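You operate a simulated robot arm through the tools that you are given. There is no shell and no other tool.

The job below is to be done with a simulated two-armed robot. You get a single attempt, and the scene is never put back.

JOB
Take the white cane and put it on the top of the steel pump bench. Press the hold key of scale b two times. Put the filter cartridge on the free end of the nursery bench away on the top of the steel pump bench. Put the seed tube marked "S-35" from the top of the wooden bench on top of the carton there and the seed tube that says "B-47" on the top of the small cream scale. Take the dibber and leave it in the black carrier. Put the sample jar labelled "P-21" from the top of the store bench on the top of the white base board and the sample jar that says "P-35" on the small saucer there. The order is free. Set down upright: white cane, sample jar.

It is judged by the outcome, as a careful person would: the job done as asked, and still so three seconds after it is handed in. It fails if anything else is knocked over, pushed out of place, dropped, spilled or broken.

ROBOT AND FRAMES
Two 6-joint arms with two-finger parallel grippers on one trunk, on a base that moves. Base frame: it is fixed to the floor where the robot stands at the start and does not move with it; the origin is under the middle of the robot, x ahead of it, y to its left, z up; the surface under the hand at the start is at about z = 0.7. Readings come in m, degrees, newtons and seconds.
The left shoulder is at the start at [-0.089, 0.177, 0.806], the right one opposite. With the tool pointing down near the work surface each hand reaches from about 0.1 to 0.72 m from the robot's upright axis, wherever it stands, measured 20 degrees to its own side. Places, roughly: black carrier (29x19x11 cm) [-2, 1.3, 0.8]; carton [-3.5, 2, 0.75]; dibber (9x5x12 cm) [-3.6, 2.5, 0.8]; filter cartridge [-3.75, 5.25, 0.75]; hold key of scale b [-1, 0.4, 0.4]; sample jar [-2.5, -2, 0.75]; seed tube [-3.5, 2, 0.75]; small saucer (15x15x3 cm) [-2.8, -2, 0.8]; top of the small cream scale [-1.3, 1.2, 0.6]; top of the steel pump bench [0, -1.8, 0.8]; top of the white base board [-2, 1.3, 0.8]; white cane (3x3x36 cm) [0.5, 0, 0.9]. Payload 1.57 kg a hand.
The TCP of each hand is the grasp point between the finger pads, 0.03 m short of the fingertips. In the tool frame z runs along the fingers and y along their closing line. The gripper opens to 0.08 m. The fingers are 0.017 m wide and 0.012 m thick; the gripper's body (0.04 by 0.082 m) begins 0.08 m behind the TCP.
Orientation is told as [roll, pitch, yaw] about the base's x, y, z axes, in that order, counted from this pose: with the fingers straight down and closing along the base's y, the tool's x points along the base's -x, its y along +y and its z along -z.

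CONTROLS
- The arms move only by the tool arm_command. It takes "left_moves", "right_moves" or both (then of equal length, played together; a hand with none holds still); each is a list of rows, each a list of 6 numbers: the shift along the tool's x, y, z in m, then the turn, a rotation vector about the tool's x, y, z in rad. In form: [[x, y, z, rx, ry, rz], ...]. A call has 1 to 20 rows; each row is the pose to reach, as a shift and turn from the pose commanded when the call began, along the tool's axes at that moment. "left_grip" and "right_grip" are, for a hand that has rows, the gripper command, from -1 (fully open) to 1 (shut), values between in proportion, set as the call begins (left out, the last holds). A row lasts 0.2 s, in which the tool goes at most 0.05 m and 8.6 degrees; a call with a longer step from one row to the next is refused whole, and so is a gripper value outside its range. A pose out of reach is approached as far as the arm can. The call stops where the force on the tool passes 40 N (or 10 N more than at its start, if that is more) or the arm is blocked; 0.2 s more then pass. The fingers move at their own pace (about 0.072 m/s each) and stop on an object; they squeeze with about 28 N. The grip force told is the motor's: it shows also when the fingers shut on nothing. Time passes only in rows, and 0.2 s behind the last, so rows that repeat a pose let the fingers close. It gives the time, the measured TCP pose, the force on the tool (base axes), the opening and the grip force at its end, in the units of the frame above (readings bear some noise), with the torque about the TCP (base axes, N m) and any sound that the robot's microphone picked up.
- Cameras (640 x 400 px; columns grow to the right, rows downward): "scene" is now at [-0.0009, 0.0418, 1.5058]; the picture's right is [0.73, -0.68, 0.00], its down [-0.63, -0.67, -0.41] and it looks along [0.28, 0.30, -0.91] (base axes); focal length 214 px, centre (320, 200). "left" rides on the left gripper at [0.072, 0.007, -0.122] in its tool frame; the picture's right is [-0.09, 1.00, 0.00], its down [-0.84, -0.08, -0.54] and it looks along [-0.54, -0.05, 0.84] (tool axes); focal length 238 px, centre (320, 200). "right" rides on the right gripper at [0.072, -0.007, -0.122] in its tool frame; the picture's right is [0.09, 1.00, 0.00], its down [-0.84, 0.08, -0.54] and it looks along [-0.54, 0.05, 0.84] (tool axes); focal length 238 px, centre (320, 200). There is no depth. A picture from a camera that has moved, and an enlarged one, comes with that camera's place and axes in the base frame and with its lens.
- get_image(camera): a new picture of that camera. The clock stands still meanwhile.
- raise_lower(by): moves the trunk up (or, below 0, down) by that many m; the arms and the scene camera ride with it, the base frame stays. It gives what a move gives, with no picture.
- drive_base(legs): drives the robot by 1 to 6 legs, each [ahead, left, turn to the left] in m, m and degrees, along the robot's own axes; the way and the turn of a leg run together, so that a leg with both is an arc; at most 1.5 m and 180 degrees a leg. The arms and the cameras ride along, it lands a little off, and it stops where it bumps. It gives what a move gives.
- pan_tilt(pan, tilt): turns the head with the scene camera to pan (to the left, within 143 degrees either way) and tilt (down, from -29 to 69), counted from straight ahead of the robot (the tilt from the chest, where the trunk bows). It gives what a move gives.
- close_up(camera, box): a new picture of the part [left, top, right, bottom] of that camera's present view, enlarged. The clock stands still meanwhile.
- finish_job(): hands the job in; it is judged then, once.

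Nothing tells you exact positions but the pictures and the camera data. Unless the task says otherwise, let go and move clear before handing in.

The tools are called after ">>>" as a command line: name --argument value ..., lists and objects as JSON in quotes. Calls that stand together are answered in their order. arm_command: Moves the arms, as the interface text tells. Its arguments: {"type":"object","properties":{"left_moves":{"type":"array","items":{"type":"array","items":{"type":"number"}}},"left_grip":{"type":"number"},"right_moves":{"type":"array","items":{"type":"array","items":{"type":"number"}}},"right_grip":{"type":"number"}},"required":[]} The other tools are called the same way: raise_lower (by) moves the trunk up or down; drive_base (legs) drives the base; pan_tilt (pan, tilt) turns the head that bears the scene camera; get_image (camera) takes a picture; close_up (camera, box) takes an enlarged picture of a part of a camera's view; finish_job () hands the job in.

At the start:

```text
clock: 0.0
left_position: [0.3609, 0.446, 1.0696]
left_orientation: [0.0, 0.0, -0.1]
left_ft_force: [-0.3, -1.1, 0.3]
left_wrist_torque: [-0.02, -0.03, -0.02]
left_finger_gap: 0.0801
left_finger_force: 0.1
right_position: [0.4141, 0.0028, 1.1232]
right_orientation: [0.0, -0.1, 0.0]
right_ft_force: [-0.2, -0.3, 0.0]
right_wrist_torque: [0.0, -0.01, 0.01]
right_finger_gap: 0.0801
right_finger_force: 0.1
trunk travel left (down, up): [-0.25, 0.078]
robot x, y, heading: [-0.0037, -0.0014, -0.2]
head pan, tilt (commanded): [46.8, 66.1]
```

scene: 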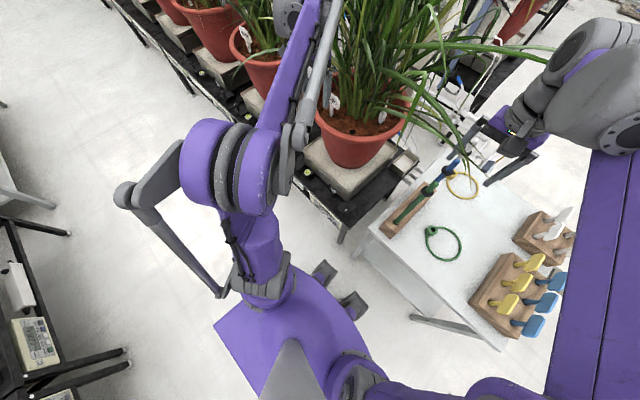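
right: 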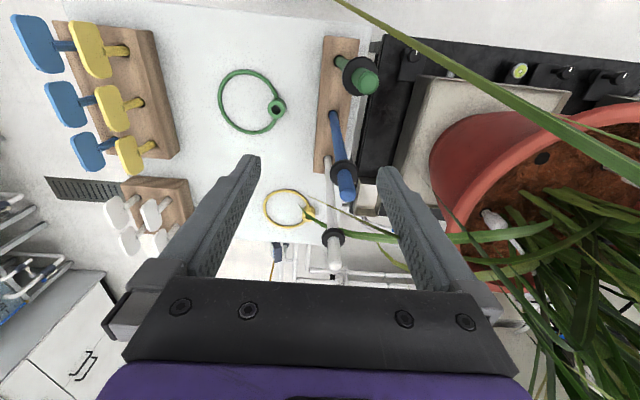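
left: 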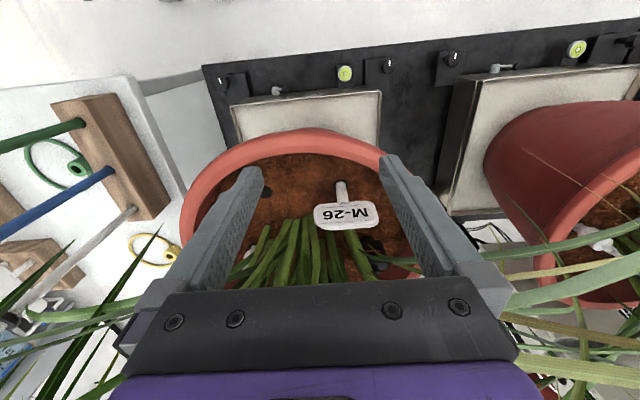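

I see a white table ahead with a wooden rack holding green, blue and white canes, and potted plants to the left of it. I'll look around with the head camera before moving anything.

>>> pan_tilt --pan 0 --tilt 35

>>> get_image --camera "scene"

>>> pan_tilt --pan -70 --tilt 25

>>> get_image --camera "scene"

>>> pan_tilt --pan -140 --tilt 25

>>> get_image --camera "scene"

>>> pan_tilt --pan 140 --tilt 25

>>> get_image --camera "scene"

>>> pan_tilt --pan 80 --tilt 25

>>> get_image --camera "scene"

```text
clock: 1.1
left_position: [0.3606, 0.4451, 1.0688]
left_orientation: [-0.1, 0.0, 0.0]
left_ft_force: [-0.8, -0.4, -0.6]
left_wrist_torque: [0.0, -0.03, 0.03]
left_finger_gap: 0.0797
left_finger_force: 0.1
right_position: [0.4136, 0.0032, 1.1229]
right_orientation: [-0.1, 0.0, -0.1]
right_ft_force: [0.1, 0.1, 0.1]
right_wrist_torque: [-0.01, 0.01, -0.03]
right_finger_gap: 0.08
right_finger_force: 0.0
trunk travel left (down, up): [-0.25, 0.078]
robot x, y, heading: [-0.0001, 0.002, -0.0]
head pan, tilt (commanded): [0.0, 35.0]
```

```text
taken
camera scene: at [0.0465, -0.0014, 1.5468], right [0.0, -1.0, 0.0], down [-0.57, 0.0, -0.82], along [0.82, 0.0, -0.57], focal length 214 px, centre (320, 200)
```

scene: 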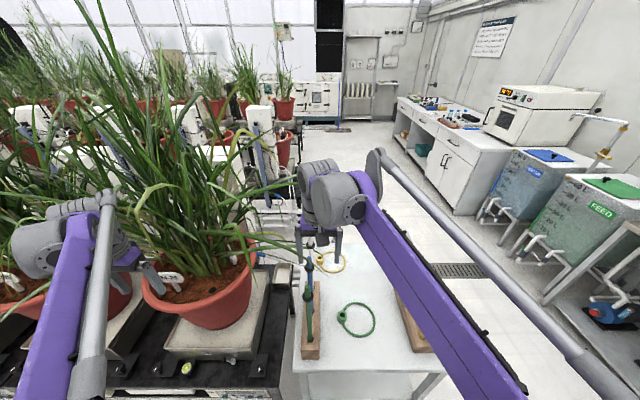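

```text
clock: 2.5
left_position: [0.3616, 0.4462, 1.0683]
left_orientation: [0.0, 0.0, 0.0]
left_ft_force: [0.2, 0.6, 0.5]
left_wrist_torque: [-0.02, 0.04, 0.02]
left_finger_gap: 0.0799
left_finger_force: 0.1
right_position: [0.4133, 0.0035, 1.1228]
right_orientation: [0.0, 0.0, -0.1]
right_ft_force: [0.1, 0.5, -0.7]
right_wrist_torque: [0.02, -0.02, 0.04]
right_finger_gap: 0.0798
right_finger_force: 0.1
trunk travel left (down, up): [-0.25, 0.078]
robot x, y, heading: [-0.0009, 0.0013, -0.1]
head pan, tilt (commanded): [-70.0, 25.0]
```

```text
taken
camera scene: at [-0.01, -0.0881, 1.5626], right [-0.94, -0.34, 0.0], down [-0.14, 0.4, -0.91], along [0.31, -0.85, -0.42], focal length 214 px, centre (320, 200)
```

scene: 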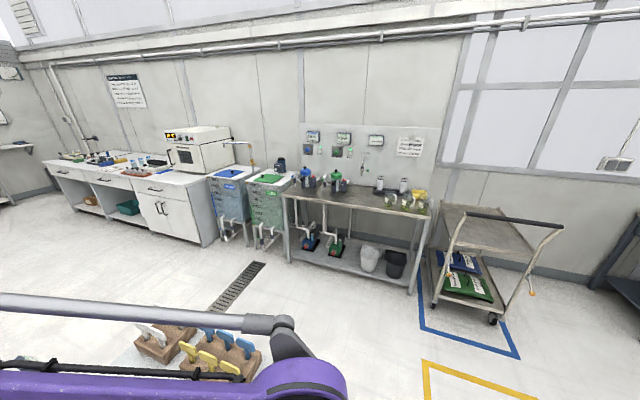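

```text
clock: 4.0
left_position: [0.3607, 0.4468, 1.0683]
left_orientation: [0.0, 0.0, -0.1]
left_ft_force: [0.4, -0.3, -0.3]
left_wrist_torque: [-0.02, -0.01, -0.06]
left_finger_gap: 0.0799
left_finger_force: 0.1
right_position: [0.4138, 0.0031, 1.1234]
right_orientation: [0.1, 0.0, 0.0]
right_ft_force: [-0.5, -0.3, -0.2]
right_wrist_torque: [0.01, -0.03, 0.02]
right_finger_gap: 0.08
right_finger_force: 0.1
trunk travel left (down, up): [-0.25, 0.078]
robot x, y, heading: [0.0012, 0.0026, -0.0]
head pan, tilt (commanded): [-140.0, 25.0]
```

```text
taken
camera scene: at [-0.1121, -0.0608, 1.5626], right [-0.64, 0.77, 0.0], down [0.32, 0.27, -0.91], along [-0.69, -0.58, -0.42], focal length 214 px, centre (320, 200)
```

scene: 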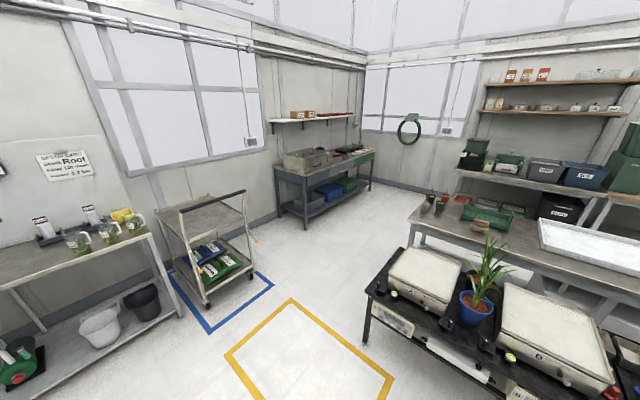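

```text
clock: 7.8
left_position: [0.3602, 0.4468, 1.0693]
left_orientation: [0.1, 0.1, 0.0]
left_ft_force: [-0.7, -0.4, -0.2]
left_wrist_torque: [0.01, 0.0, 0.01]
left_finger_gap: 0.0799
left_finger_force: 0.1
right_position: [0.4124, 0.0027, 1.1231]
right_orientation: [0.0, 0.1, 0.1]
right_ft_force: [0.7, 0.3, -0.1]
right_wrist_torque: [-0.03, -0.02, 0.01]
right_finger_gap: 0.0801
right_finger_force: 0.1
trunk travel left (down, up): [-0.25, 0.078]
robot x, y, heading: [-0.0005, 0.0003, -0.0]
head pan, tilt (commanded): [140.0, 25.0]
```

```text
taken
camera scene: at [-0.1121, 0.0577, 1.5626], right [0.64, 0.77, 0.0], down [0.32, -0.27, -0.91], along [-0.69, 0.58, -0.42], focal length 214 px, centre (320, 200)
```

scene: 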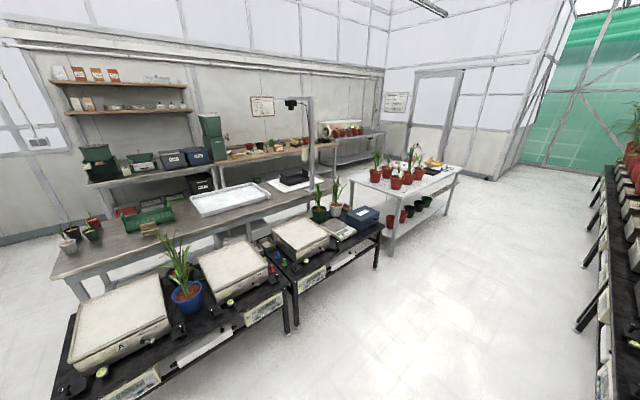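

```text
clock: 9.1
left_position: [0.3601, 0.4461, 1.0695]
left_orientation: [0.0, 0.1, -0.1]
left_ft_force: [0.0, -0.2, 0.0]
left_wrist_torque: [0.03, -0.01, -0.01]
left_finger_gap: 0.0801
left_finger_force: 0.0
right_position: [0.4138, 0.0032, 1.1233]
right_orientation: [0.0, 0.0, -0.1]
right_ft_force: [0.1, 0.3, 0.2]
right_wrist_torque: [0.0, 0.0, 0.0]
right_finger_gap: 0.0797
right_finger_force: 0.0
trunk travel left (down, up): [-0.25, 0.078]
robot x, y, heading: [0.0018, 0.0017, -0.1]
head pan, tilt (commanded): [80.0, 25.0]
```

```text
taken
camera scene: at [-0.0256, 0.0892, 1.5626], right [0.98, -0.17, 0.0], down [-0.07, -0.42, -0.91], along [0.16, 0.89, -0.42], focal length 214 px, centre (320, 200)
```

scene: 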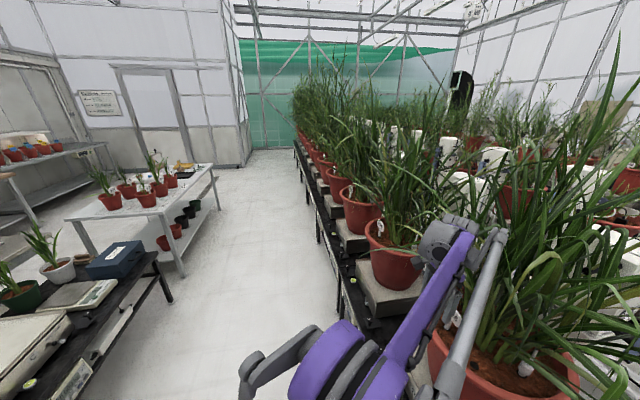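

The canes stand in a rack at the far-left edge of the white table, and behind me are the benches with scales, the trays and the shelves. I'll take close-ups of these areas to identify the items.

>>> close_up --camera "right" --box '[220, 20, 420, 280]'

>>> pan_tilt --pan -20 --tilt 50

>>> get_image --camera "scene"

>>> pan_tilt --pan -90 --tilt 20

>>> close_up --camera "scene" --box '[160, 120, 480, 320]'

>>> pan_tilt --pan -140 --tilt 15

>>> close_up --camera "scene" --box '[240, 130, 440, 270]'

>>> close_up --camera "scene" --box '[400, 130, 640, 300]'

```text
1.54 times, centred on (320, 150) of right
camera zoom: at [0.3417, -0.0036, 1.2455], right [-0.09, 1.0, 0.0], down [0.84, 0.08, 0.54], along [0.54, 0.05, -0.84], focal length 367 px, centre (320, 277)
```

zoom: 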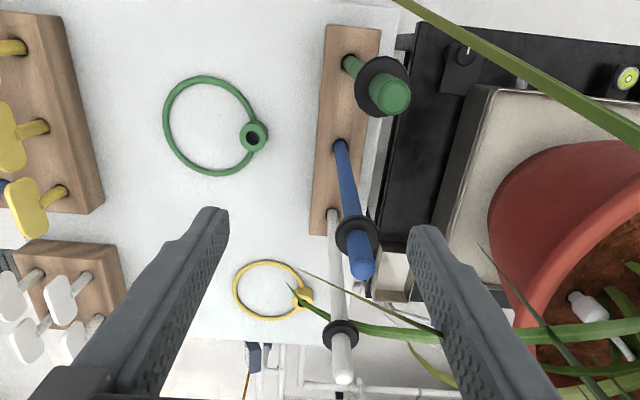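

```text
clock: 10.9
left_position: [0.3601, 0.4454, 1.0686]
left_orientation: [0.1, 0.0, -0.1]
left_ft_force: [-0.2, 0.6, -1.2]
left_wrist_torque: [0.01, 0.02, 0.0]
left_finger_gap: 0.0799
left_finger_force: 0.0
right_position: [0.4132, 0.0033, 1.1221]
right_orientation: [0.0, 0.0, 0.0]
right_ft_force: [0.1, 0.9, 0.8]
right_wrist_torque: [-0.01, 0.01, -0.02]
right_finger_gap: 0.0801
right_finger_force: 0.1
trunk travel left (down, up): [-0.25, 0.078]
robot x, y, heading: [-0.0039, -0.0023, -0.4]
head pan, tilt (commanded): [-20.0, 50.0]
```

```text
taken
camera scene: at [0.0308, -0.0278, 1.5251], right [-0.34, -0.94, 0.0], down [-0.72, 0.26, -0.64], along [0.6, -0.22, -0.77], focal length 214 px, centre (320, 200)
```

scene: 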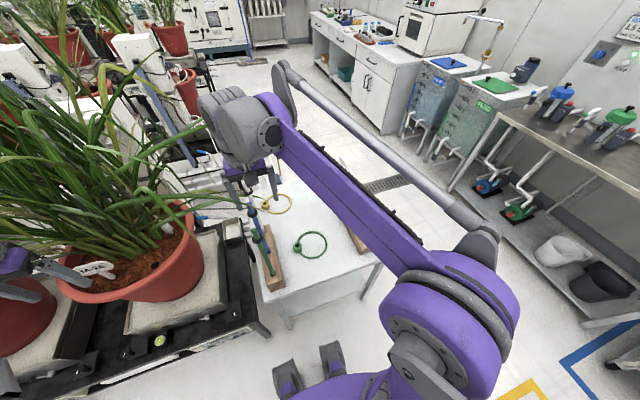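

```text
clock: 12.3
left_position: [0.3605, 0.4453, 1.0683]
left_orientation: [0.0, 0.0, 0.0]
left_ft_force: [0.0, 0.3, -0.7]
left_wrist_torque: [0.0, 0.01, 0.01]
left_finger_gap: 0.08
left_finger_force: 0.1
right_position: [0.4142, 0.0036, 1.1219]
right_orientation: [0.0, 0.0, 0.0]
right_ft_force: [-1.0, -0.4, -0.5]
right_wrist_torque: [0.0, -0.03, -0.01]
right_finger_gap: 0.0802
right_finger_force: 0.0
trunk travel left (down, up): [-0.25, 0.078]
robot x, y, heading: [-0.0011, 0.0022, 0.2]
head pan, tilt (commanded): [-90.0, 20.0]
```

```text
2.00 times, centred on (320, 220) of scene
camera zoom: at [-0.0415, -0.0946, 1.5706], right [-1.0, 0.0, 0.0], down [0.0, 0.34, -0.94], along [0.0, -0.94, -0.34], focal length 429 px, centre (320, 160)
```

zoom: 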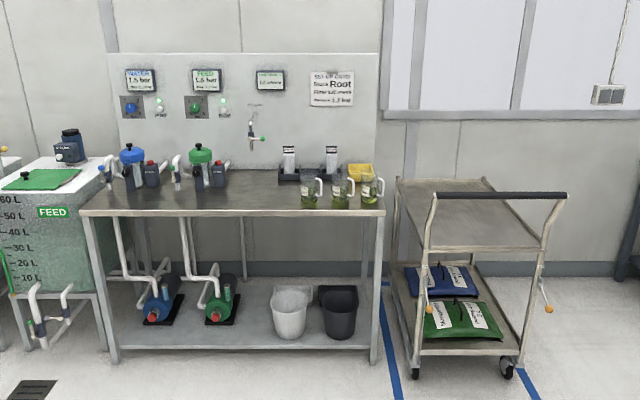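

```text
clock: 13.5
left_position: [0.3592, 0.4466, 1.0683]
left_orientation: [0.0, 0.0, 0.0]
left_ft_force: [-0.3, 0.2, 0.6]
left_wrist_torque: [0.02, 0.03, -0.02]
left_finger_gap: 0.0801
left_finger_force: 0.0
right_position: [0.4135, 0.0044, 1.1233]
right_orientation: [-0.1, 0.0, 0.1]
right_ft_force: [1.1, 0.4, -0.4]
right_wrist_torque: [0.0, -0.02, 0.0]
right_finger_gap: 0.08
right_finger_force: 0.1
trunk travel left (down, up): [-0.25, 0.078]
robot x, y, heading: [-0.001, -0.0021, -0.2]
head pan, tilt (commanded): [-140.0, 15.0]
```

```text
2.86 times, centred on (340, 200) of scene
camera zoom: at [-0.1131, -0.0616, 1.5788], right [-0.64, 0.77, 0.0], down [0.2, 0.17, -0.97], along [-0.74, -0.62, -0.26], focal length 613 px, centre (263, 200)
```

zoom: 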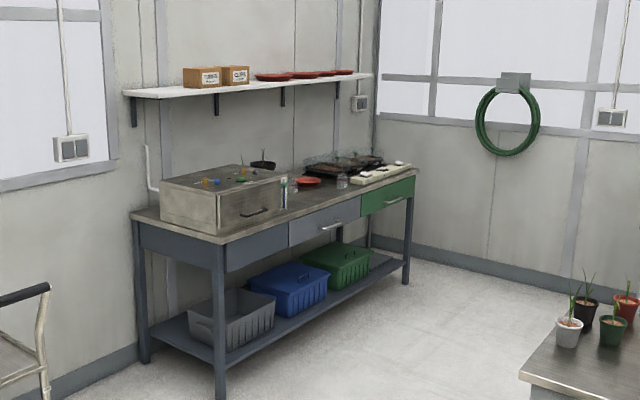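

```text
2.35 times, centred on (520, 215) of scene
camera zoom: at [-0.1131, -0.0616, 1.5788], right [-0.64, 0.77, 0.0], down [0.2, 0.17, -0.97], along [-0.74, -0.62, -0.26], focal length 505 px, centre (-151, 165)
```

zoom: 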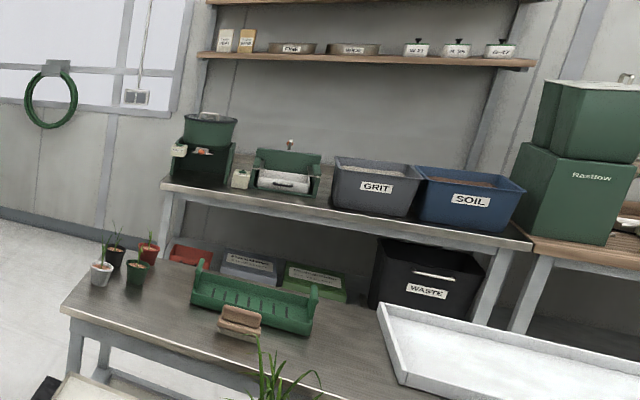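

The steel pump bench has free space on its front middle. I'll check the clearance between my base and the white table, and look at the cane from the head camera.

>>> pan_tilt --pan 0 --tilt 66

>>> get_image --camera "scene"

>>> close_up --camera "scene" --box '[220, 40, 420, 165]'

```text
clock: 15.7
left_position: [0.3607, 0.4459, 1.0689]
left_orientation: [0.0, 0.0, 0.0]
left_ft_force: [0.5, 0.0, 0.4]
left_wrist_torque: [0.02, -0.03, 0.02]
left_finger_gap: 0.0801
left_finger_force: 0.0
right_position: [0.4141, 0.0029, 1.1225]
right_orientation: [0.1, 0.1, 0.0]
right_ft_force: [-0.9, 1.1, 0.4]
right_wrist_torque: [-0.01, -0.01, 0.0]
right_finger_gap: 0.08
right_finger_force: 0.1
trunk travel left (down, up): [-0.25, 0.078]
robot x, y, heading: [-0.0013, -0.0012, 0.2]
head pan, tilt (commanded): [0.0, 66.0]
```

```text
taken
camera scene: at [0.0179, -0.0015, 1.5059], right [0.0, -1.0, 0.0], down [-0.91, 0.0, -0.41], along [0.41, 0.0, -0.91], focal length 214 px, centre (320, 200)
```

scene: 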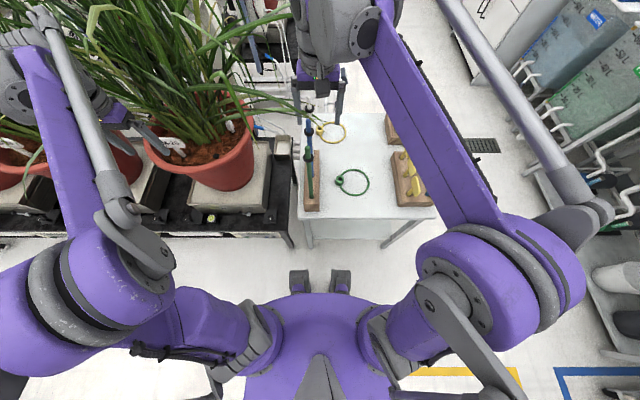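

```text
3.20 times, centred on (320, 102) of scene
camera zoom: at [0.0179, -0.0015, 1.5059], right [0.0, -1.0, 0.0], down [-0.91, 0.0, -0.41], along [0.41, 0.0, -0.91], focal length 686 px, centre (320, 512)
```

zoom: 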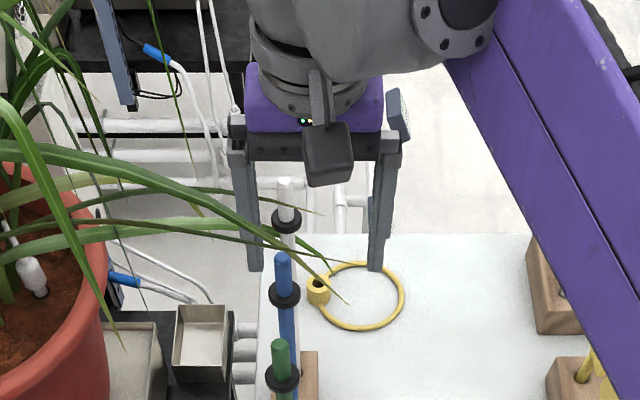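

The white cane stands at about (0.557, 0.032) with its top at z≈1.05 and a collar at z≈1.0. I'll pull the left hand out of the plant, then drive ahead a few centimetres to reach the cane from above.

>>> arm_command --left_moves '[[0.04, 0, -0.01, 0, 0, 0], [0.08, 0, -0.02, 0, 0, 0], [0.12, 0, -0.03, 0, 0, 0], [0.15, -0.02, -0.04, 0, 0, 0]]'

>>> drive_base --legs '[[0.065, 0, 0]]'

>>> get_image --camera "right"

>>> get_image --camera "scene"

```text
clock: 16.7
left_position: [0.2069, 0.4235, 1.109]
left_orientation: [0.2, 0.0, 0.0]
left_ft_force: [0.0, -0.1, 0.3]
left_wrist_torque: [0.01, 0.02, -0.01]
left_finger_gap: 0.0803
left_finger_force: 0.0
right_position: [0.4124, 0.0022, 1.122]
right_orientation: [0.1, -0.1, 0.0]
right_ft_force: [-0.4, 0.0, -0.3]
right_wrist_torque: [0.03, 0.03, 0.01]
right_finger_gap: 0.0801
right_finger_force: 0.1
trunk travel left (down, up): [-0.25, 0.078]
robot x, y, heading: [-0.0013, 0.0008, 0.3]
head pan, tilt (commanded): [0.0, 66.0]
```

```text
clock: 17.8
left_position: [0.2601, 0.4242, 1.1085]
left_orientation: [0.0, 0.2, 0.0]
left_ft_force: [0.0, -0.4, 1.0]
left_wrist_torque: [0.03, -0.01, -0.02]
left_finger_gap: 0.0801
left_finger_force: 0.0
right_position: [0.4655, 0.0031, 1.1219]
right_orientation: [0.0, 0.0, -0.1]
right_ft_force: [0.6, 0.5, -0.1]
right_wrist_torque: [0.0, 0.0, 0.01]
right_finger_gap: 0.0802
right_finger_force: 0.1
trunk travel left (down, up): [-0.25, 0.078]
robot x, y, heading: [0.0481, -0.0024, 0.2]
head pan, tilt (commanded): [0.0, 66.0]
stopped in leg 1: the robot was blocked; the commanded pose is now the measured one
```

```text
taken
camera right: at [0.3933, -0.0037, 1.2446], right [-0.09, 1.0, 0.0], down [0.84, 0.08, 0.54], along [0.54, 0.05, -0.84], focal length 238 px, centre (320, 200)
```

right: 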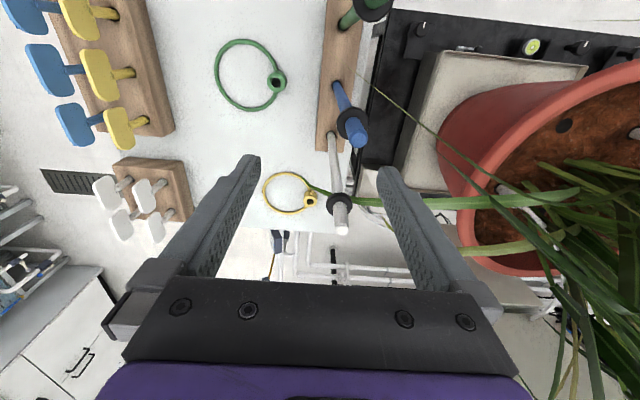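

```text
taken
camera scene: at [0.0688, -0.0018, 1.5059], right [0.0, -1.0, 0.0], down [-0.91, 0.0, -0.41], along [0.41, 0.0, -0.91], focal length 214 px, centre (320, 200)
```

scene: 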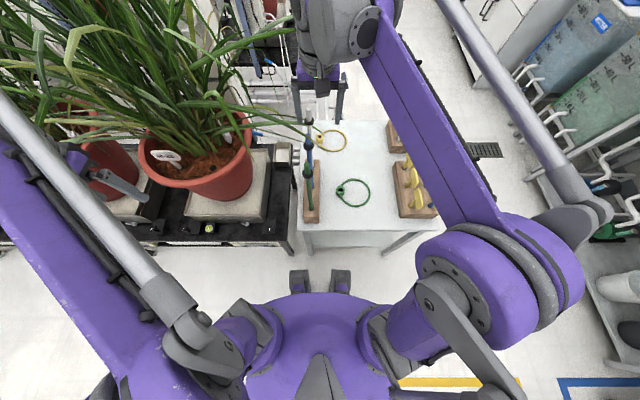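

The base touched something after about 5 cm, which is enough. I'll zoom in to measure the cane better.

>>> close_up --camera "right" --box '[260, 100, 420, 260]'

>>> close_up --camera "scene" --box '[260, 70, 380, 145]'

>>> close_up --camera "left" --box '[0, 0, 320, 200]'

```text
2.50 times, centred on (340, 180) of right
camera zoom: at [0.3933, -0.0037, 1.2446], right [-0.09, 1.0, 0.0], down [0.84, 0.08, 0.54], along [0.54, 0.05, -0.84], focal length 596 px, centre (270, 250)
```

zoom: 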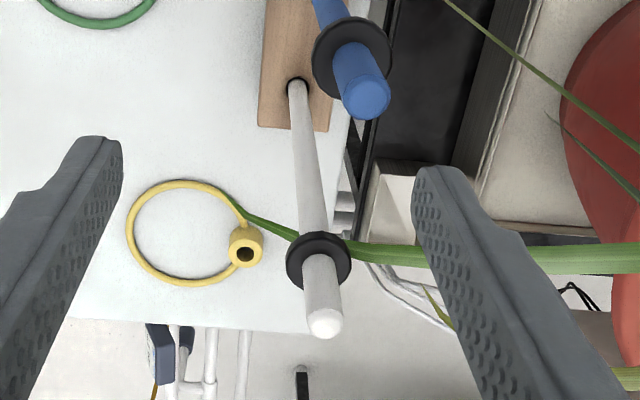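

```text
5.33 times, centred on (320, 108) of scene
camera zoom: at [0.0688, -0.0018, 1.5059], right [0.0, -1.0, 0.0], down [-0.91, 0.0, -0.41], along [0.41, 0.0, -0.91], focal length 1144 px, centre (320, 693)
```

zoom: 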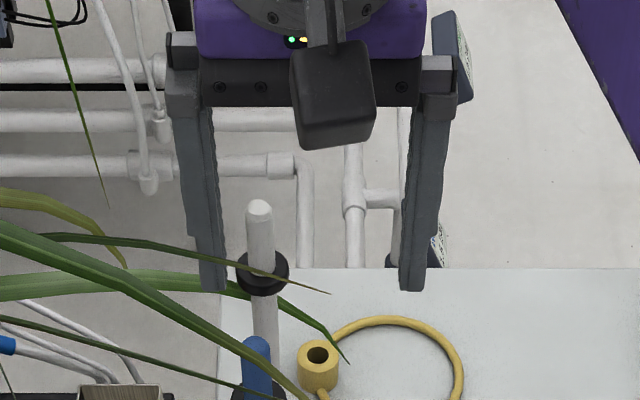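

```text
2.00 times, centred on (160, 100) of left
camera zoom: at [0.1877, 0.43, 1.2308], right [0.09, 1.0, 0.0], down [0.84, -0.08, 0.54], along [0.54, -0.05, -0.84], focal length 477 px, centre (640, 400)
```

zoom: 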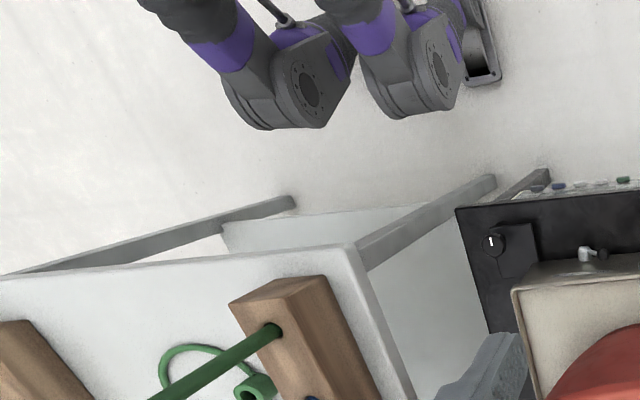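

The height and x of the cane are still uncertain by a couple of centimetres, so I'll move the right hand partway over it and look again.

>>> arm_command --right_moves '[[-0.03, 0.015, 0, 0, 0, 0], [-0.06, 0.028, 0, 0, 0, 0]]' --right_grip -1

>>> close_up --camera "right" --box '[240, 100, 400, 260]'

>>> get_image --camera "scene"

```text
clock: 18.4
left_position: [0.2585, 0.4258, 1.109]
left_orientation: [0.0, 0.0, 0.0]
left_ft_force: [0.5, -0.7, -0.2]
left_wrist_torque: [-0.03, -0.02, 0.02]
left_finger_gap: 0.08
left_finger_force: 0.0
right_position: [0.5234, 0.0315, 1.122]
right_orientation: [0.0, -0.1, 0.0]
right_ft_force: [0.1, 0.3, 0.1]
right_wrist_torque: [0.03, 0.0, -0.06]
right_finger_gap: 0.0799
right_finger_force: 0.1
trunk travel left (down, up): [-0.25, 0.078]
robot x, y, heading: [0.0483, 0.0013, -0.1]
head pan, tilt (commanded): [0.0, 66.0]
```

```text
2.50 times, centred on (320, 180) of right
camera zoom: at [0.4518, 0.0241, 1.2448], right [-0.09, 1.0, 0.0], down [0.84, 0.08, 0.54], along [0.54, 0.05, -0.84], focal length 596 px, centre (320, 250)
```

zoom: 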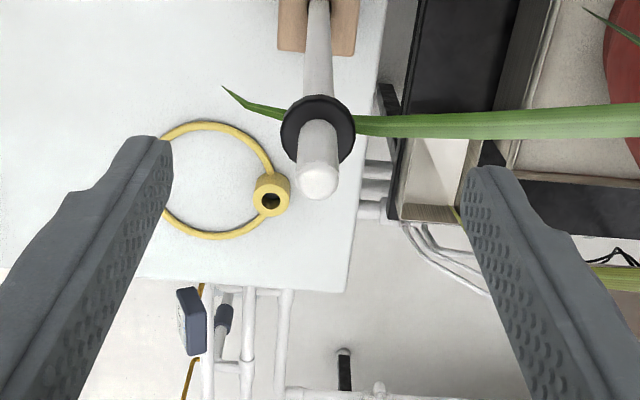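

```text
taken
camera scene: at [0.0668, -0.0015, 1.5059], right [0.0, -1.0, 0.0], down [-0.91, 0.0, -0.41], along [0.41, 0.0, -0.91], focal length 214 px, centre (320, 200)
```

scene: 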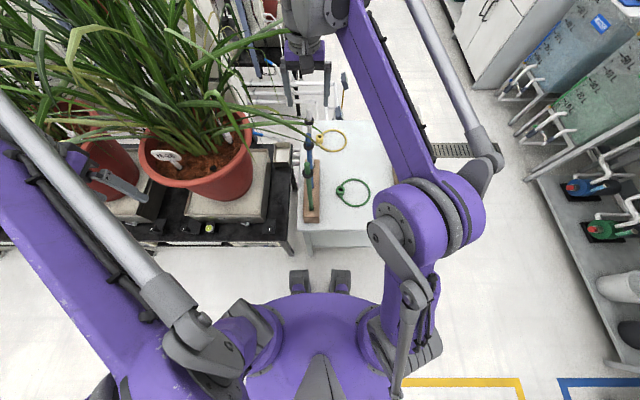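

Triangulating the views puts the cane at (0.538, 0.032), top z≈1.07 and collar ≈1.03. I'll lower over the knob above the collar and check before closing.

>>> arm_command --right_moves '[[-0.014, 0, 0, 0, 0, 0], [-0.014, 0, 0.03, 0, 0, 0], [-0.014, 0, 0.054, 0, 0, 0], [-0.014, 0, 0.054, 0, 0, 0]]'

>>> get_image --camera "right"

>>> close_up --camera "scene" --box '[260, 70, 380, 145]'

```text
clock: 19.4
left_position: [0.2579, 0.4247, 1.1085]
left_orientation: [0.0, -0.1, 0.0]
left_ft_force: [-0.3, -0.6, -1.2]
left_wrist_torque: [-0.02, 0.0, 0.01]
left_finger_gap: 0.0801
left_finger_force: 0.0
right_position: [0.5374, 0.0304, 1.0698]
right_orientation: [0.1, -0.1, 0.0]
right_ft_force: [0.1, 0.8, 0.1]
right_wrist_torque: [0.0, -0.02, 0.01]
right_finger_gap: 0.0797
right_finger_force: 0.1
trunk travel left (down, up): [-0.25, 0.078]
robot x, y, heading: [0.0481, -0.0007, -0.2]
head pan, tilt (commanded): [0.0, 66.0]
```

```text
taken
camera right: at [0.4657, 0.0233, 1.1917], right [-0.09, 1.0, 0.0], down [0.84, 0.08, 0.54], along [0.54, 0.05, -0.84], focal length 238 px, centre (320, 200)
```

right: 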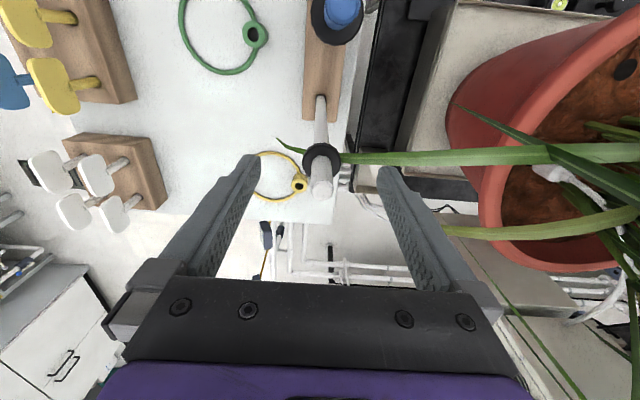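

```text
5.33 times, centred on (320, 108) of scene
camera zoom: at [0.0666, -0.0019, 1.5059], right [0.0, -1.0, 0.0], down [-0.91, 0.0, -0.41], along [0.41, 0.0, -0.91], focal length 1144 px, centre (320, 693)
```

zoom: 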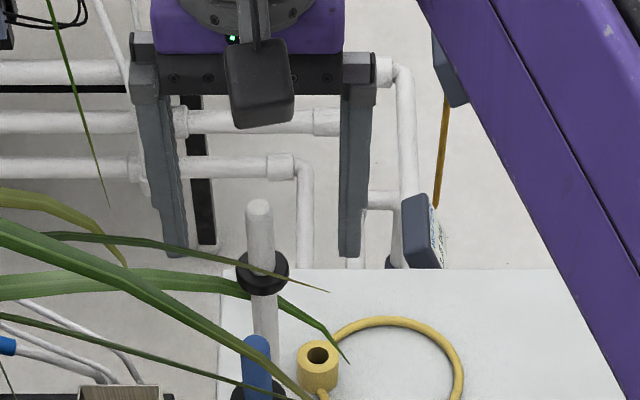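

The knob sits centered between the finger tips, with the collar just below. I'll close the grip here.

>>> arm_command --right_moves '[[0, 0, 0.002, 0, 0, 0], [0, 0, 0.002, 0, 0, 0], [0, 0, 0.002, 0, 0, 0], [0, 0, 0.002, 0, 0, 0], [0, 0, 0.002, 0, 0, 0]]' --right_grip 1

>>> get_image --camera "right"

```text
clock: 20.6
left_position: [0.2587, 0.4242, 1.1084]
left_orientation: [0.0, 0.0, 0.0]
left_ft_force: [-0.6, -0.1, 0.6]
left_wrist_torque: [0.0, -0.01, 0.0]
left_finger_gap: 0.0801
left_finger_force: 0.0
right_position: [0.5375, 0.0307, 1.0673]
right_orientation: [0.0, 0.0, 0.0]
right_ft_force: [0.4, -0.6, 1.2]
right_wrist_torque: [-0.22, 0.0, 0.0]
right_finger_gap: 0.0131
right_finger_force: 27.9
trunk travel left (down, up): [-0.25, 0.078]
robot x, y, heading: [0.0471, -0.0009, 0.1]
head pan, tilt (commanded): [0.0, 66.0]
```

```text
taken
camera right: at [0.466, 0.0238, 1.1899], right [-0.09, 1.0, 0.0], down [0.84, 0.08, 0.54], along [0.54, 0.05, -0.84], focal length 238 px, centre (320, 200)
```

right: 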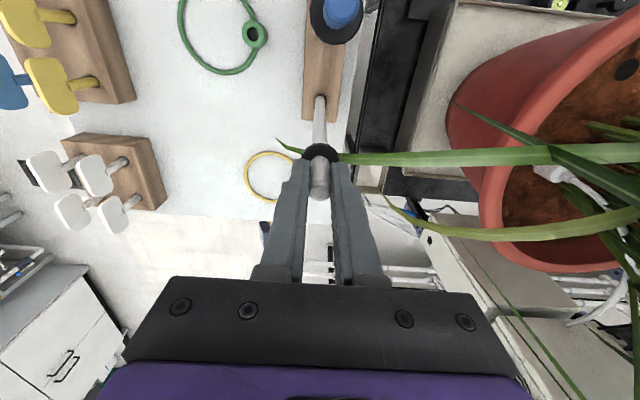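

The cane is held (gap 13 mm). I'll lift it straight up with the trunk.

>>> raise_lower --by 0.075

>>> get_image --camera "right"

>>> get_image --camera "scene"

```text
clock: 21.7
left_position: [0.2582, 0.424, 1.1834]
left_orientation: [-0.1, 0.0, -0.1]
left_ft_force: [0.0, -0.4, 1.6]
left_wrist_torque: [0.03, 0.0, 0.01]
left_finger_gap: 0.08
left_finger_force: 0.0
right_position: [0.5376, 0.0311, 1.1408]
right_orientation: [0.0, -0.1, 0.0]
right_ft_force: [-0.1, -0.8, -0.8]
right_wrist_torque: [-0.04, -0.01, 0.02]
right_finger_gap: 0.0129
right_finger_force: 27.7
trunk travel left (down, up): [-0.325, 0.003]
robot x, y, heading: [0.0494, -0.0013, 0.0]
head pan, tilt (commanded): [0.0, 66.0]
```

```text
taken
camera right: at [0.4646, 0.0243, 1.264], right [-0.09, 1.0, 0.0], down [0.84, 0.08, 0.54], along [0.54, 0.05, -0.84], focal length 238 px, centre (320, 200)
```

right: 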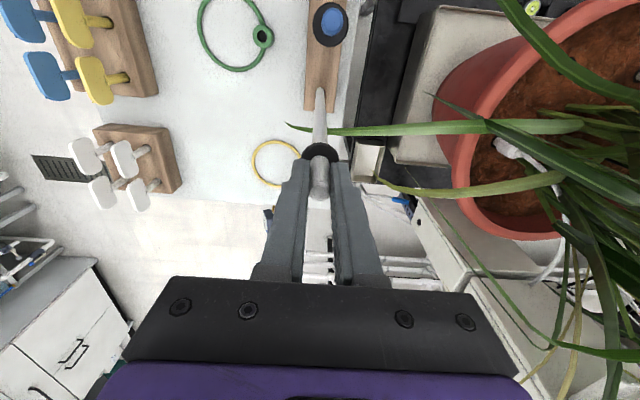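

```text
taken
camera scene: at [0.0628, -0.0018, 1.5858], right [0.0, -1.0, 0.0], down [-0.91, 0.0, -0.41], along [0.41, 0.0, -0.91], focal length 214 px, centre (320, 200)
```

scene: 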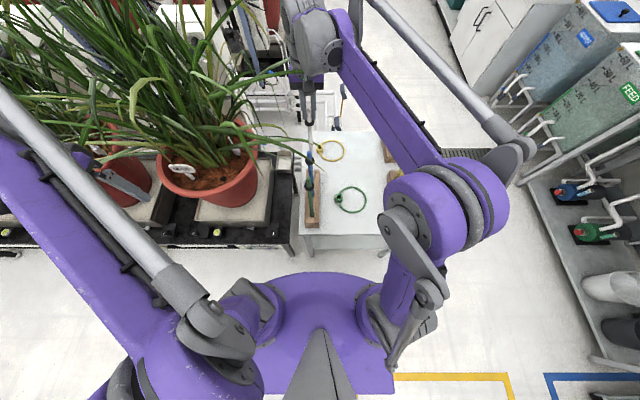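

Lifted by 7.5 cm. I'll check if the cane's foot is clear of the rack.

>>> close_up --camera "right" --box '[260, 60, 380, 180]'

>>> close_up --camera "scene" --box '[270, 90, 370, 240]'

```text
3.33 times, centred on (320, 120) of right
camera zoom: at [0.4646, 0.0243, 1.264], right [-0.09, 1.0, 0.0], down [0.84, 0.08, 0.54], along [0.54, 0.05, -0.84], focal length 794 px, centre (320, 467)
```

zoom: 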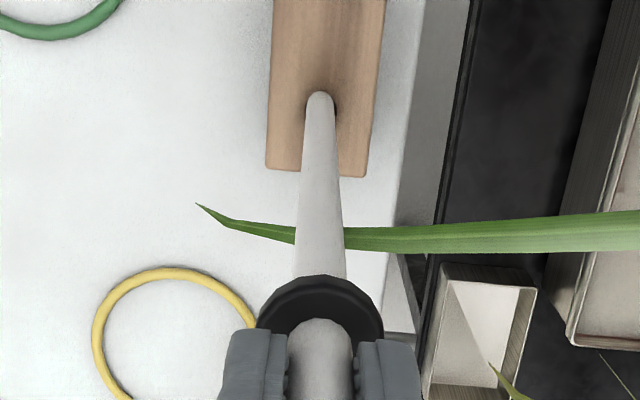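

```text
2.67 times, centred on (320, 165) of scene
camera zoom: at [0.0628, -0.0018, 1.5858], right [0.0, -1.0, 0.0], down [-0.91, 0.0, -0.41], along [0.41, 0.0, -0.91], focal length 572 px, centre (320, 293)
```

zoom: 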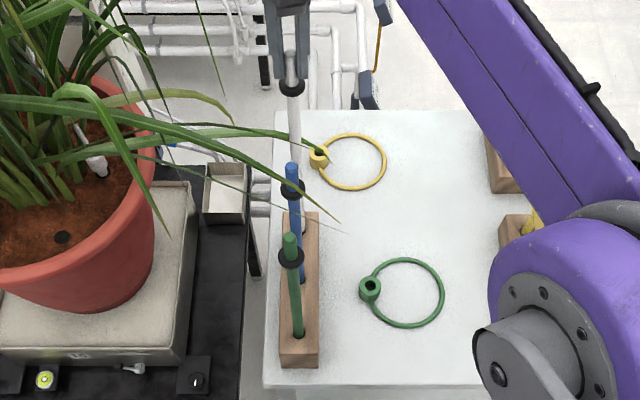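

The foot may still be in the hole, so I'll raise the arm a few more centimetres straight up.

>>> arm_command --right_moves '[[0, 0, -0.02, 0, 0, 0], [0, 0, -0.04, 0, 0, 0], [0, 0, -0.04, 0, 0, 0]]'

>>> close_up --camera "right" --box '[260, 60, 380, 180]'

>>> close_up --camera "scene" --box '[270, 90, 370, 240]'

```text
clock: 22.5
left_position: [0.2582, 0.4249, 1.1833]
left_orientation: [0.0, 0.1, -0.1]
left_ft_force: [-1.1, 0.2, 0.2]
left_wrist_torque: [0.02, 0.02, 0.02]
left_finger_gap: 0.0799
left_finger_force: 0.0
right_position: [0.5377, 0.0301, 1.1804]
right_orientation: [0.0, 0.0, 0.0]
right_ft_force: [0.0, -0.9, -0.6]
right_wrist_torque: [-0.04, 0.03, -0.01]
right_finger_gap: 0.0127
right_finger_force: 28.3
trunk travel left (down, up): [-0.325, 0.003]
robot x, y, heading: [0.0457, -0.0018, 0.1]
head pan, tilt (commanded): [0.0, 66.0]
```

```text
3.33 times, centred on (320, 120) of right
camera zoom: at [0.4658, 0.0241, 1.3037], right [-0.09, 1.0, 0.0], down [0.84, 0.08, 0.54], along [0.54, 0.05, -0.84], focal length 794 px, centre (320, 467)
```

zoom: 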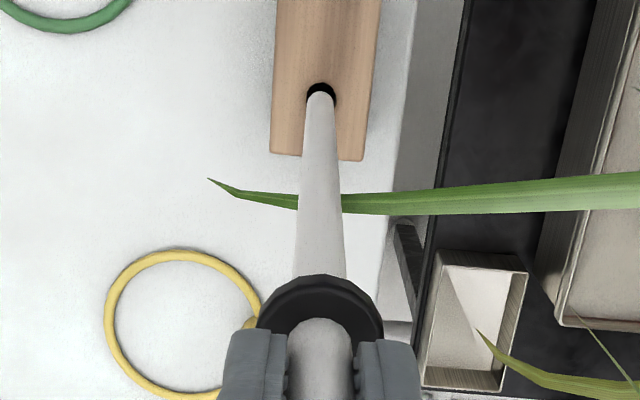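

```text
2.67 times, centred on (320, 165) of scene
camera zoom: at [0.0637, -0.0019, 1.5858], right [0.0, -1.0, 0.0], down [-0.91, 0.0, -0.41], along [0.41, 0.0, -0.91], focal length 572 px, centre (320, 293)
```

zoom: 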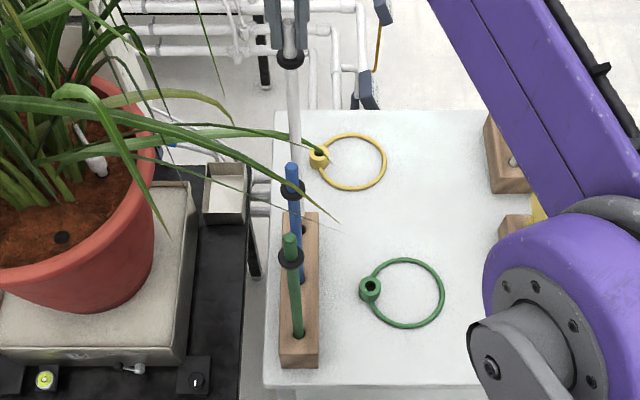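

The cane is fully out, hanging nearly vertical. I'll shift it right to clear the other canes, then back up and turn toward the pump bench.

>>> arm_command --right_moves '[[0, -0.03, 0, 0, 0, 0], [0, -0.06, 0, 0, 0, 0], [0, -0.09, 0, 0, 0, 0], [0, -0.12, 0, 0, 0, 0], [0, -0.14, 0, 0, 0, 0]]'

>>> drive_base --legs '[[-0.35, 0, 0]]'

>>> get_image --camera "scene"

>>> get_image --camera "right"

```text
clock: 23.7
left_position: [0.2572, 0.4244, 1.1838]
left_orientation: [0.0, 0.0, 0.1]
left_ft_force: [-1.1, -0.3, 0.6]
left_wrist_torque: [0.0, 0.0, 0.03]
left_finger_gap: 0.08
left_finger_force: 0.1
right_position: [0.5375, -0.1101, 1.1806]
right_orientation: [0.0, -0.1, 0.0]
right_ft_force: [-0.2, 0.1, 0.6]
right_wrist_torque: [0.05, 0.02, -0.01]
right_finger_gap: 0.0132
right_finger_force: 28.0
trunk travel left (down, up): [-0.325, 0.003]
robot x, y, heading: [0.049, 0.0012, 0.0]
head pan, tilt (commanded): [0.0, 66.0]
```

```text
clock: 26.0
left_position: [-0.0925, 0.4242, 1.1845]
left_orientation: [0.0, 0.1, -0.3]
left_ft_force: [0.0, 0.7, 0.5]
left_wrist_torque: [-0.01, 0.01, -0.01]
left_finger_gap: 0.0803
left_finger_force: 0.1
right_position: [0.1854, -0.1122, 1.1822]
right_orientation: [0.0, 0.0, -0.3]
right_ft_force: [0.1, 0.4, -0.4]
right_wrist_torque: [0.05, 0.03, -0.01]
right_finger_gap: 0.0132
right_finger_force: 28.1
trunk travel left (down, up): [-0.325, 0.003]
robot x, y, heading: [-0.3047, 0.0017, -0.3]
head pan, tilt (commanded): [0.0, 66.0]
```

```text
taken
camera scene: at [-0.2879, -0.0013, 1.586], right [0.0, -1.0, 0.0], down [-0.91, 0.0, -0.41], along [0.41, 0.0, -0.91], focal length 214 px, centre (320, 200)
```

scene: 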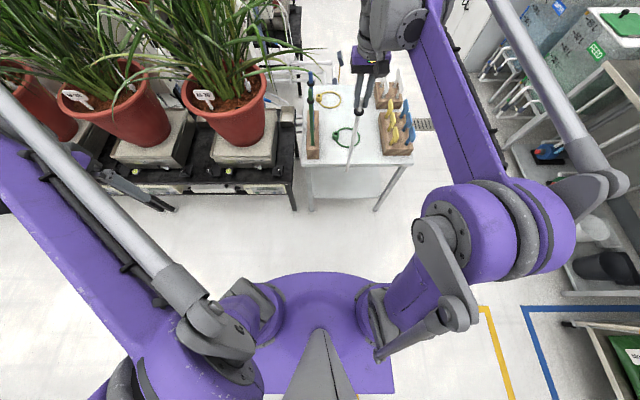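

```text
taken
camera right: at [0.1134, -0.1183, 1.3048], right [-0.09, 1.0, 0.0], down [0.84, 0.07, 0.54], along [0.54, 0.05, -0.84], focal length 238 px, centre (320, 200)
```

right: 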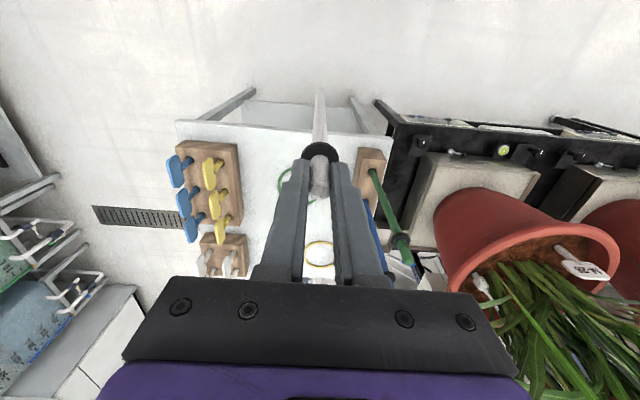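

Table and remaining canes look unchanged. I'll look at the cane's foot closely while it hangs free.

>>> close_up --camera "scene" --box '[320, 60, 400, 190]'

>>> close_up --camera "right" --box '[280, 70, 360, 170]'

>>> close_up --camera "left" --box '[0, 0, 320, 200]'

```text
3.08 times, centred on (360, 125) of scene
camera zoom: at [-0.2879, -0.0013, 1.586], right [0.0, -1.0, 0.0], down [-0.91, 0.0, -0.41], along [0.41, 0.0, -0.91], focal length 660 px, centre (197, 431)
```

zoom: 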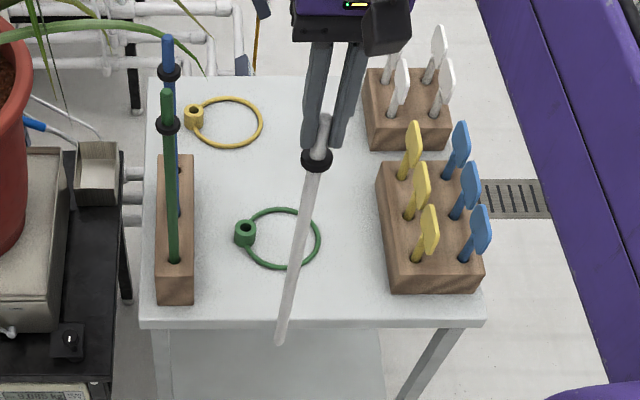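

```text
4.00 times, centred on (320, 120) of right
camera zoom: at [0.1134, -0.1183, 1.3048], right [-0.09, 1.0, 0.0], down [0.84, 0.07, 0.54], along [0.54, 0.05, -0.84], focal length 953 px, centre (320, 520)
```

zoom: 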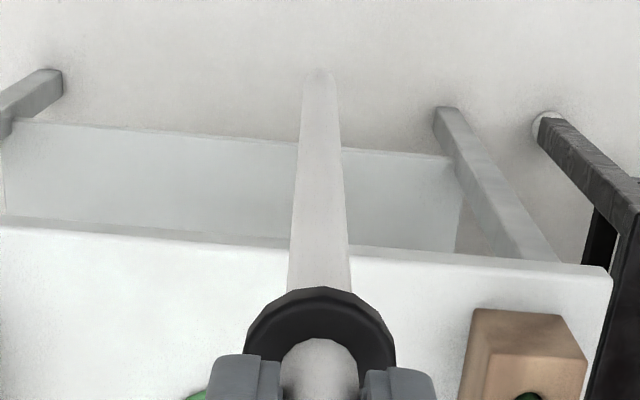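

```text
2.00 times, centred on (160, 100) of left
camera zoom: at [-0.1638, 0.43, 1.3061], right [0.1, 1.0, 0.0], down [0.84, -0.08, 0.54], along [0.54, -0.05, -0.84], focal length 477 px, centre (640, 400)
```

zoom: 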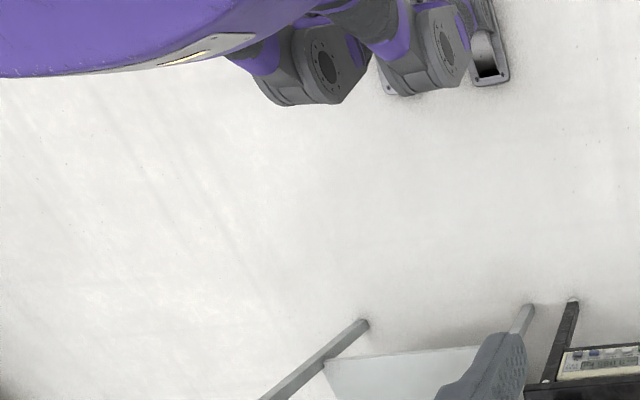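

The cane hangs vertical within about a degree. Now I'll turn right to face the pump bench.

>>> drive_base --legs '[[0, 0, -90]]'

>>> pan_tilt --pan 0 --tilt 35

>>> get_image --camera "scene"

```text
clock: 30.1
left_position: [0.1287, -0.1943, 1.1847]
left_orientation: [0.0, 0.1, -88.1]
left_ft_force: [-0.2, 0.9, -0.5]
left_wrist_torque: [-0.03, -0.01, 0.0]
left_finger_gap: 0.08
left_finger_force: 0.1
right_position: [-0.3963, -0.4918, 1.1813]
right_orientation: [0.0, 0.0, -88.0]
right_ft_force: [-1.2, -0.7, 0.0]
right_wrist_torque: [0.01, 0.05, -0.02]
right_finger_gap: 0.0131
right_finger_force: 28.5
trunk travel left (down, up): [-0.325, 0.003]
robot x, y, heading: [-0.3034, 0.0012, -87.9]
head pan, tilt (commanded): [0.0, 66.0]
```

```text
clock: 31.1
left_position: [0.1281, -0.1935, 1.1842]
left_orientation: [0.0, 0.0, -88.0]
left_ft_force: [-0.2, 0.3, -0.3]
left_wrist_torque: [-0.02, -0.02, 0.03]
left_finger_gap: 0.0799
left_finger_force: 0.1
right_position: [-0.3954, -0.4924, 1.1819]
right_orientation: [0.0, 0.1, -87.9]
right_ft_force: [-0.4, -0.3, -0.6]
right_wrist_torque: [0.02, 0.01, 0.0]
right_finger_gap: 0.0135
right_finger_force: 27.8
trunk travel left (down, up): [-0.325, 0.003]
robot x, y, heading: [-0.303, 0.0027, -87.9]
head pan, tilt (commanded): [0.0, 35.0]
```

```text
taken
camera scene: at [-0.303, -0.0458, 1.6267], right [-1.0, -0.04, 0.0], down [-0.02, 0.57, -0.82], along [0.03, -0.82, -0.57], focal length 214 px, centre (320, 200)
```

scene: 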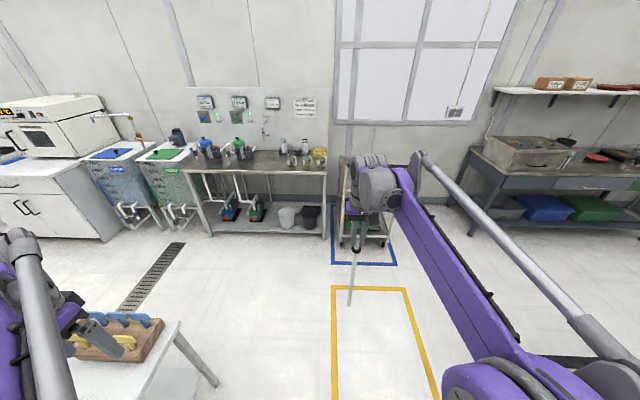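

I'll drive toward the bench, keeping a distance, and look at the free area of the top.

>>> drive_base --legs '[[0.8, 0, -2], [0, 0.6, 0]]'

>>> get_image --camera "scene"

>>> get_image --camera "right"

```text
clock: 40.6
left_position: [0.7289, -1.0107, 1.1845]
left_orientation: [0.0, 0.0, -90.9]
left_ft_force: [0.6, 0.1, -0.1]
left_wrist_torque: [-0.01, 0.02, 0.02]
left_finger_gap: 0.0801
left_finger_force: 0.1
right_position: [0.1891, -1.281, 1.1822]
right_orientation: [0.0, 0.0, -90.8]
right_ft_force: [-0.1, 0.2, 0.0]
right_wrist_torque: [0.0, -0.02, 0.04]
right_finger_gap: 0.0133
right_finger_force: 27.5
trunk travel left (down, up): [-0.325, 0.003]
robot x, y, heading: [0.3062, -0.7918, -90.9]
head pan, tilt (commanded): [0.0, 35.0]
```

```text
taken
camera scene: at [0.3051, -0.8406, 1.6267], right [-1.0, 0.02, 0.0], down [0.01, 0.57, -0.82], along [-0.01, -0.82, -0.57], focal length 214 px, centre (320, 200)
```

scene: 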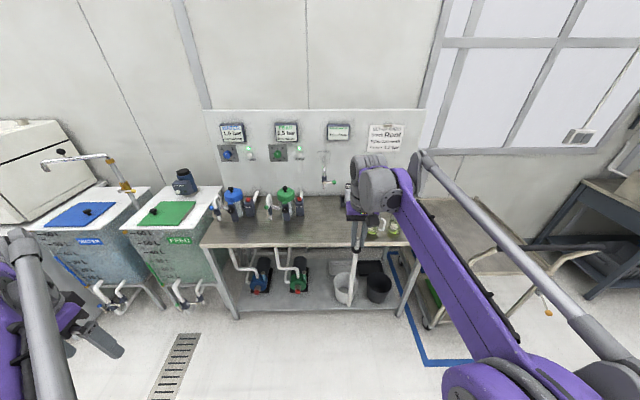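

```text
taken
camera right: at [0.184, -1.2097, 1.3046], right [1.0, 0.08, 0.0], down [0.06, -0.84, 0.54], along [0.04, -0.54, -0.84], focal length 238 px, centre (320, 200)
```

right: 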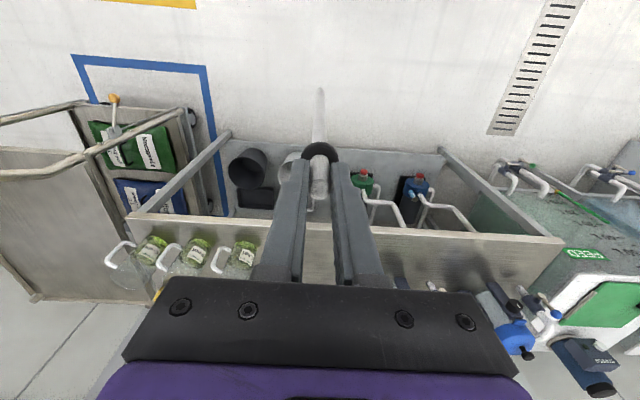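

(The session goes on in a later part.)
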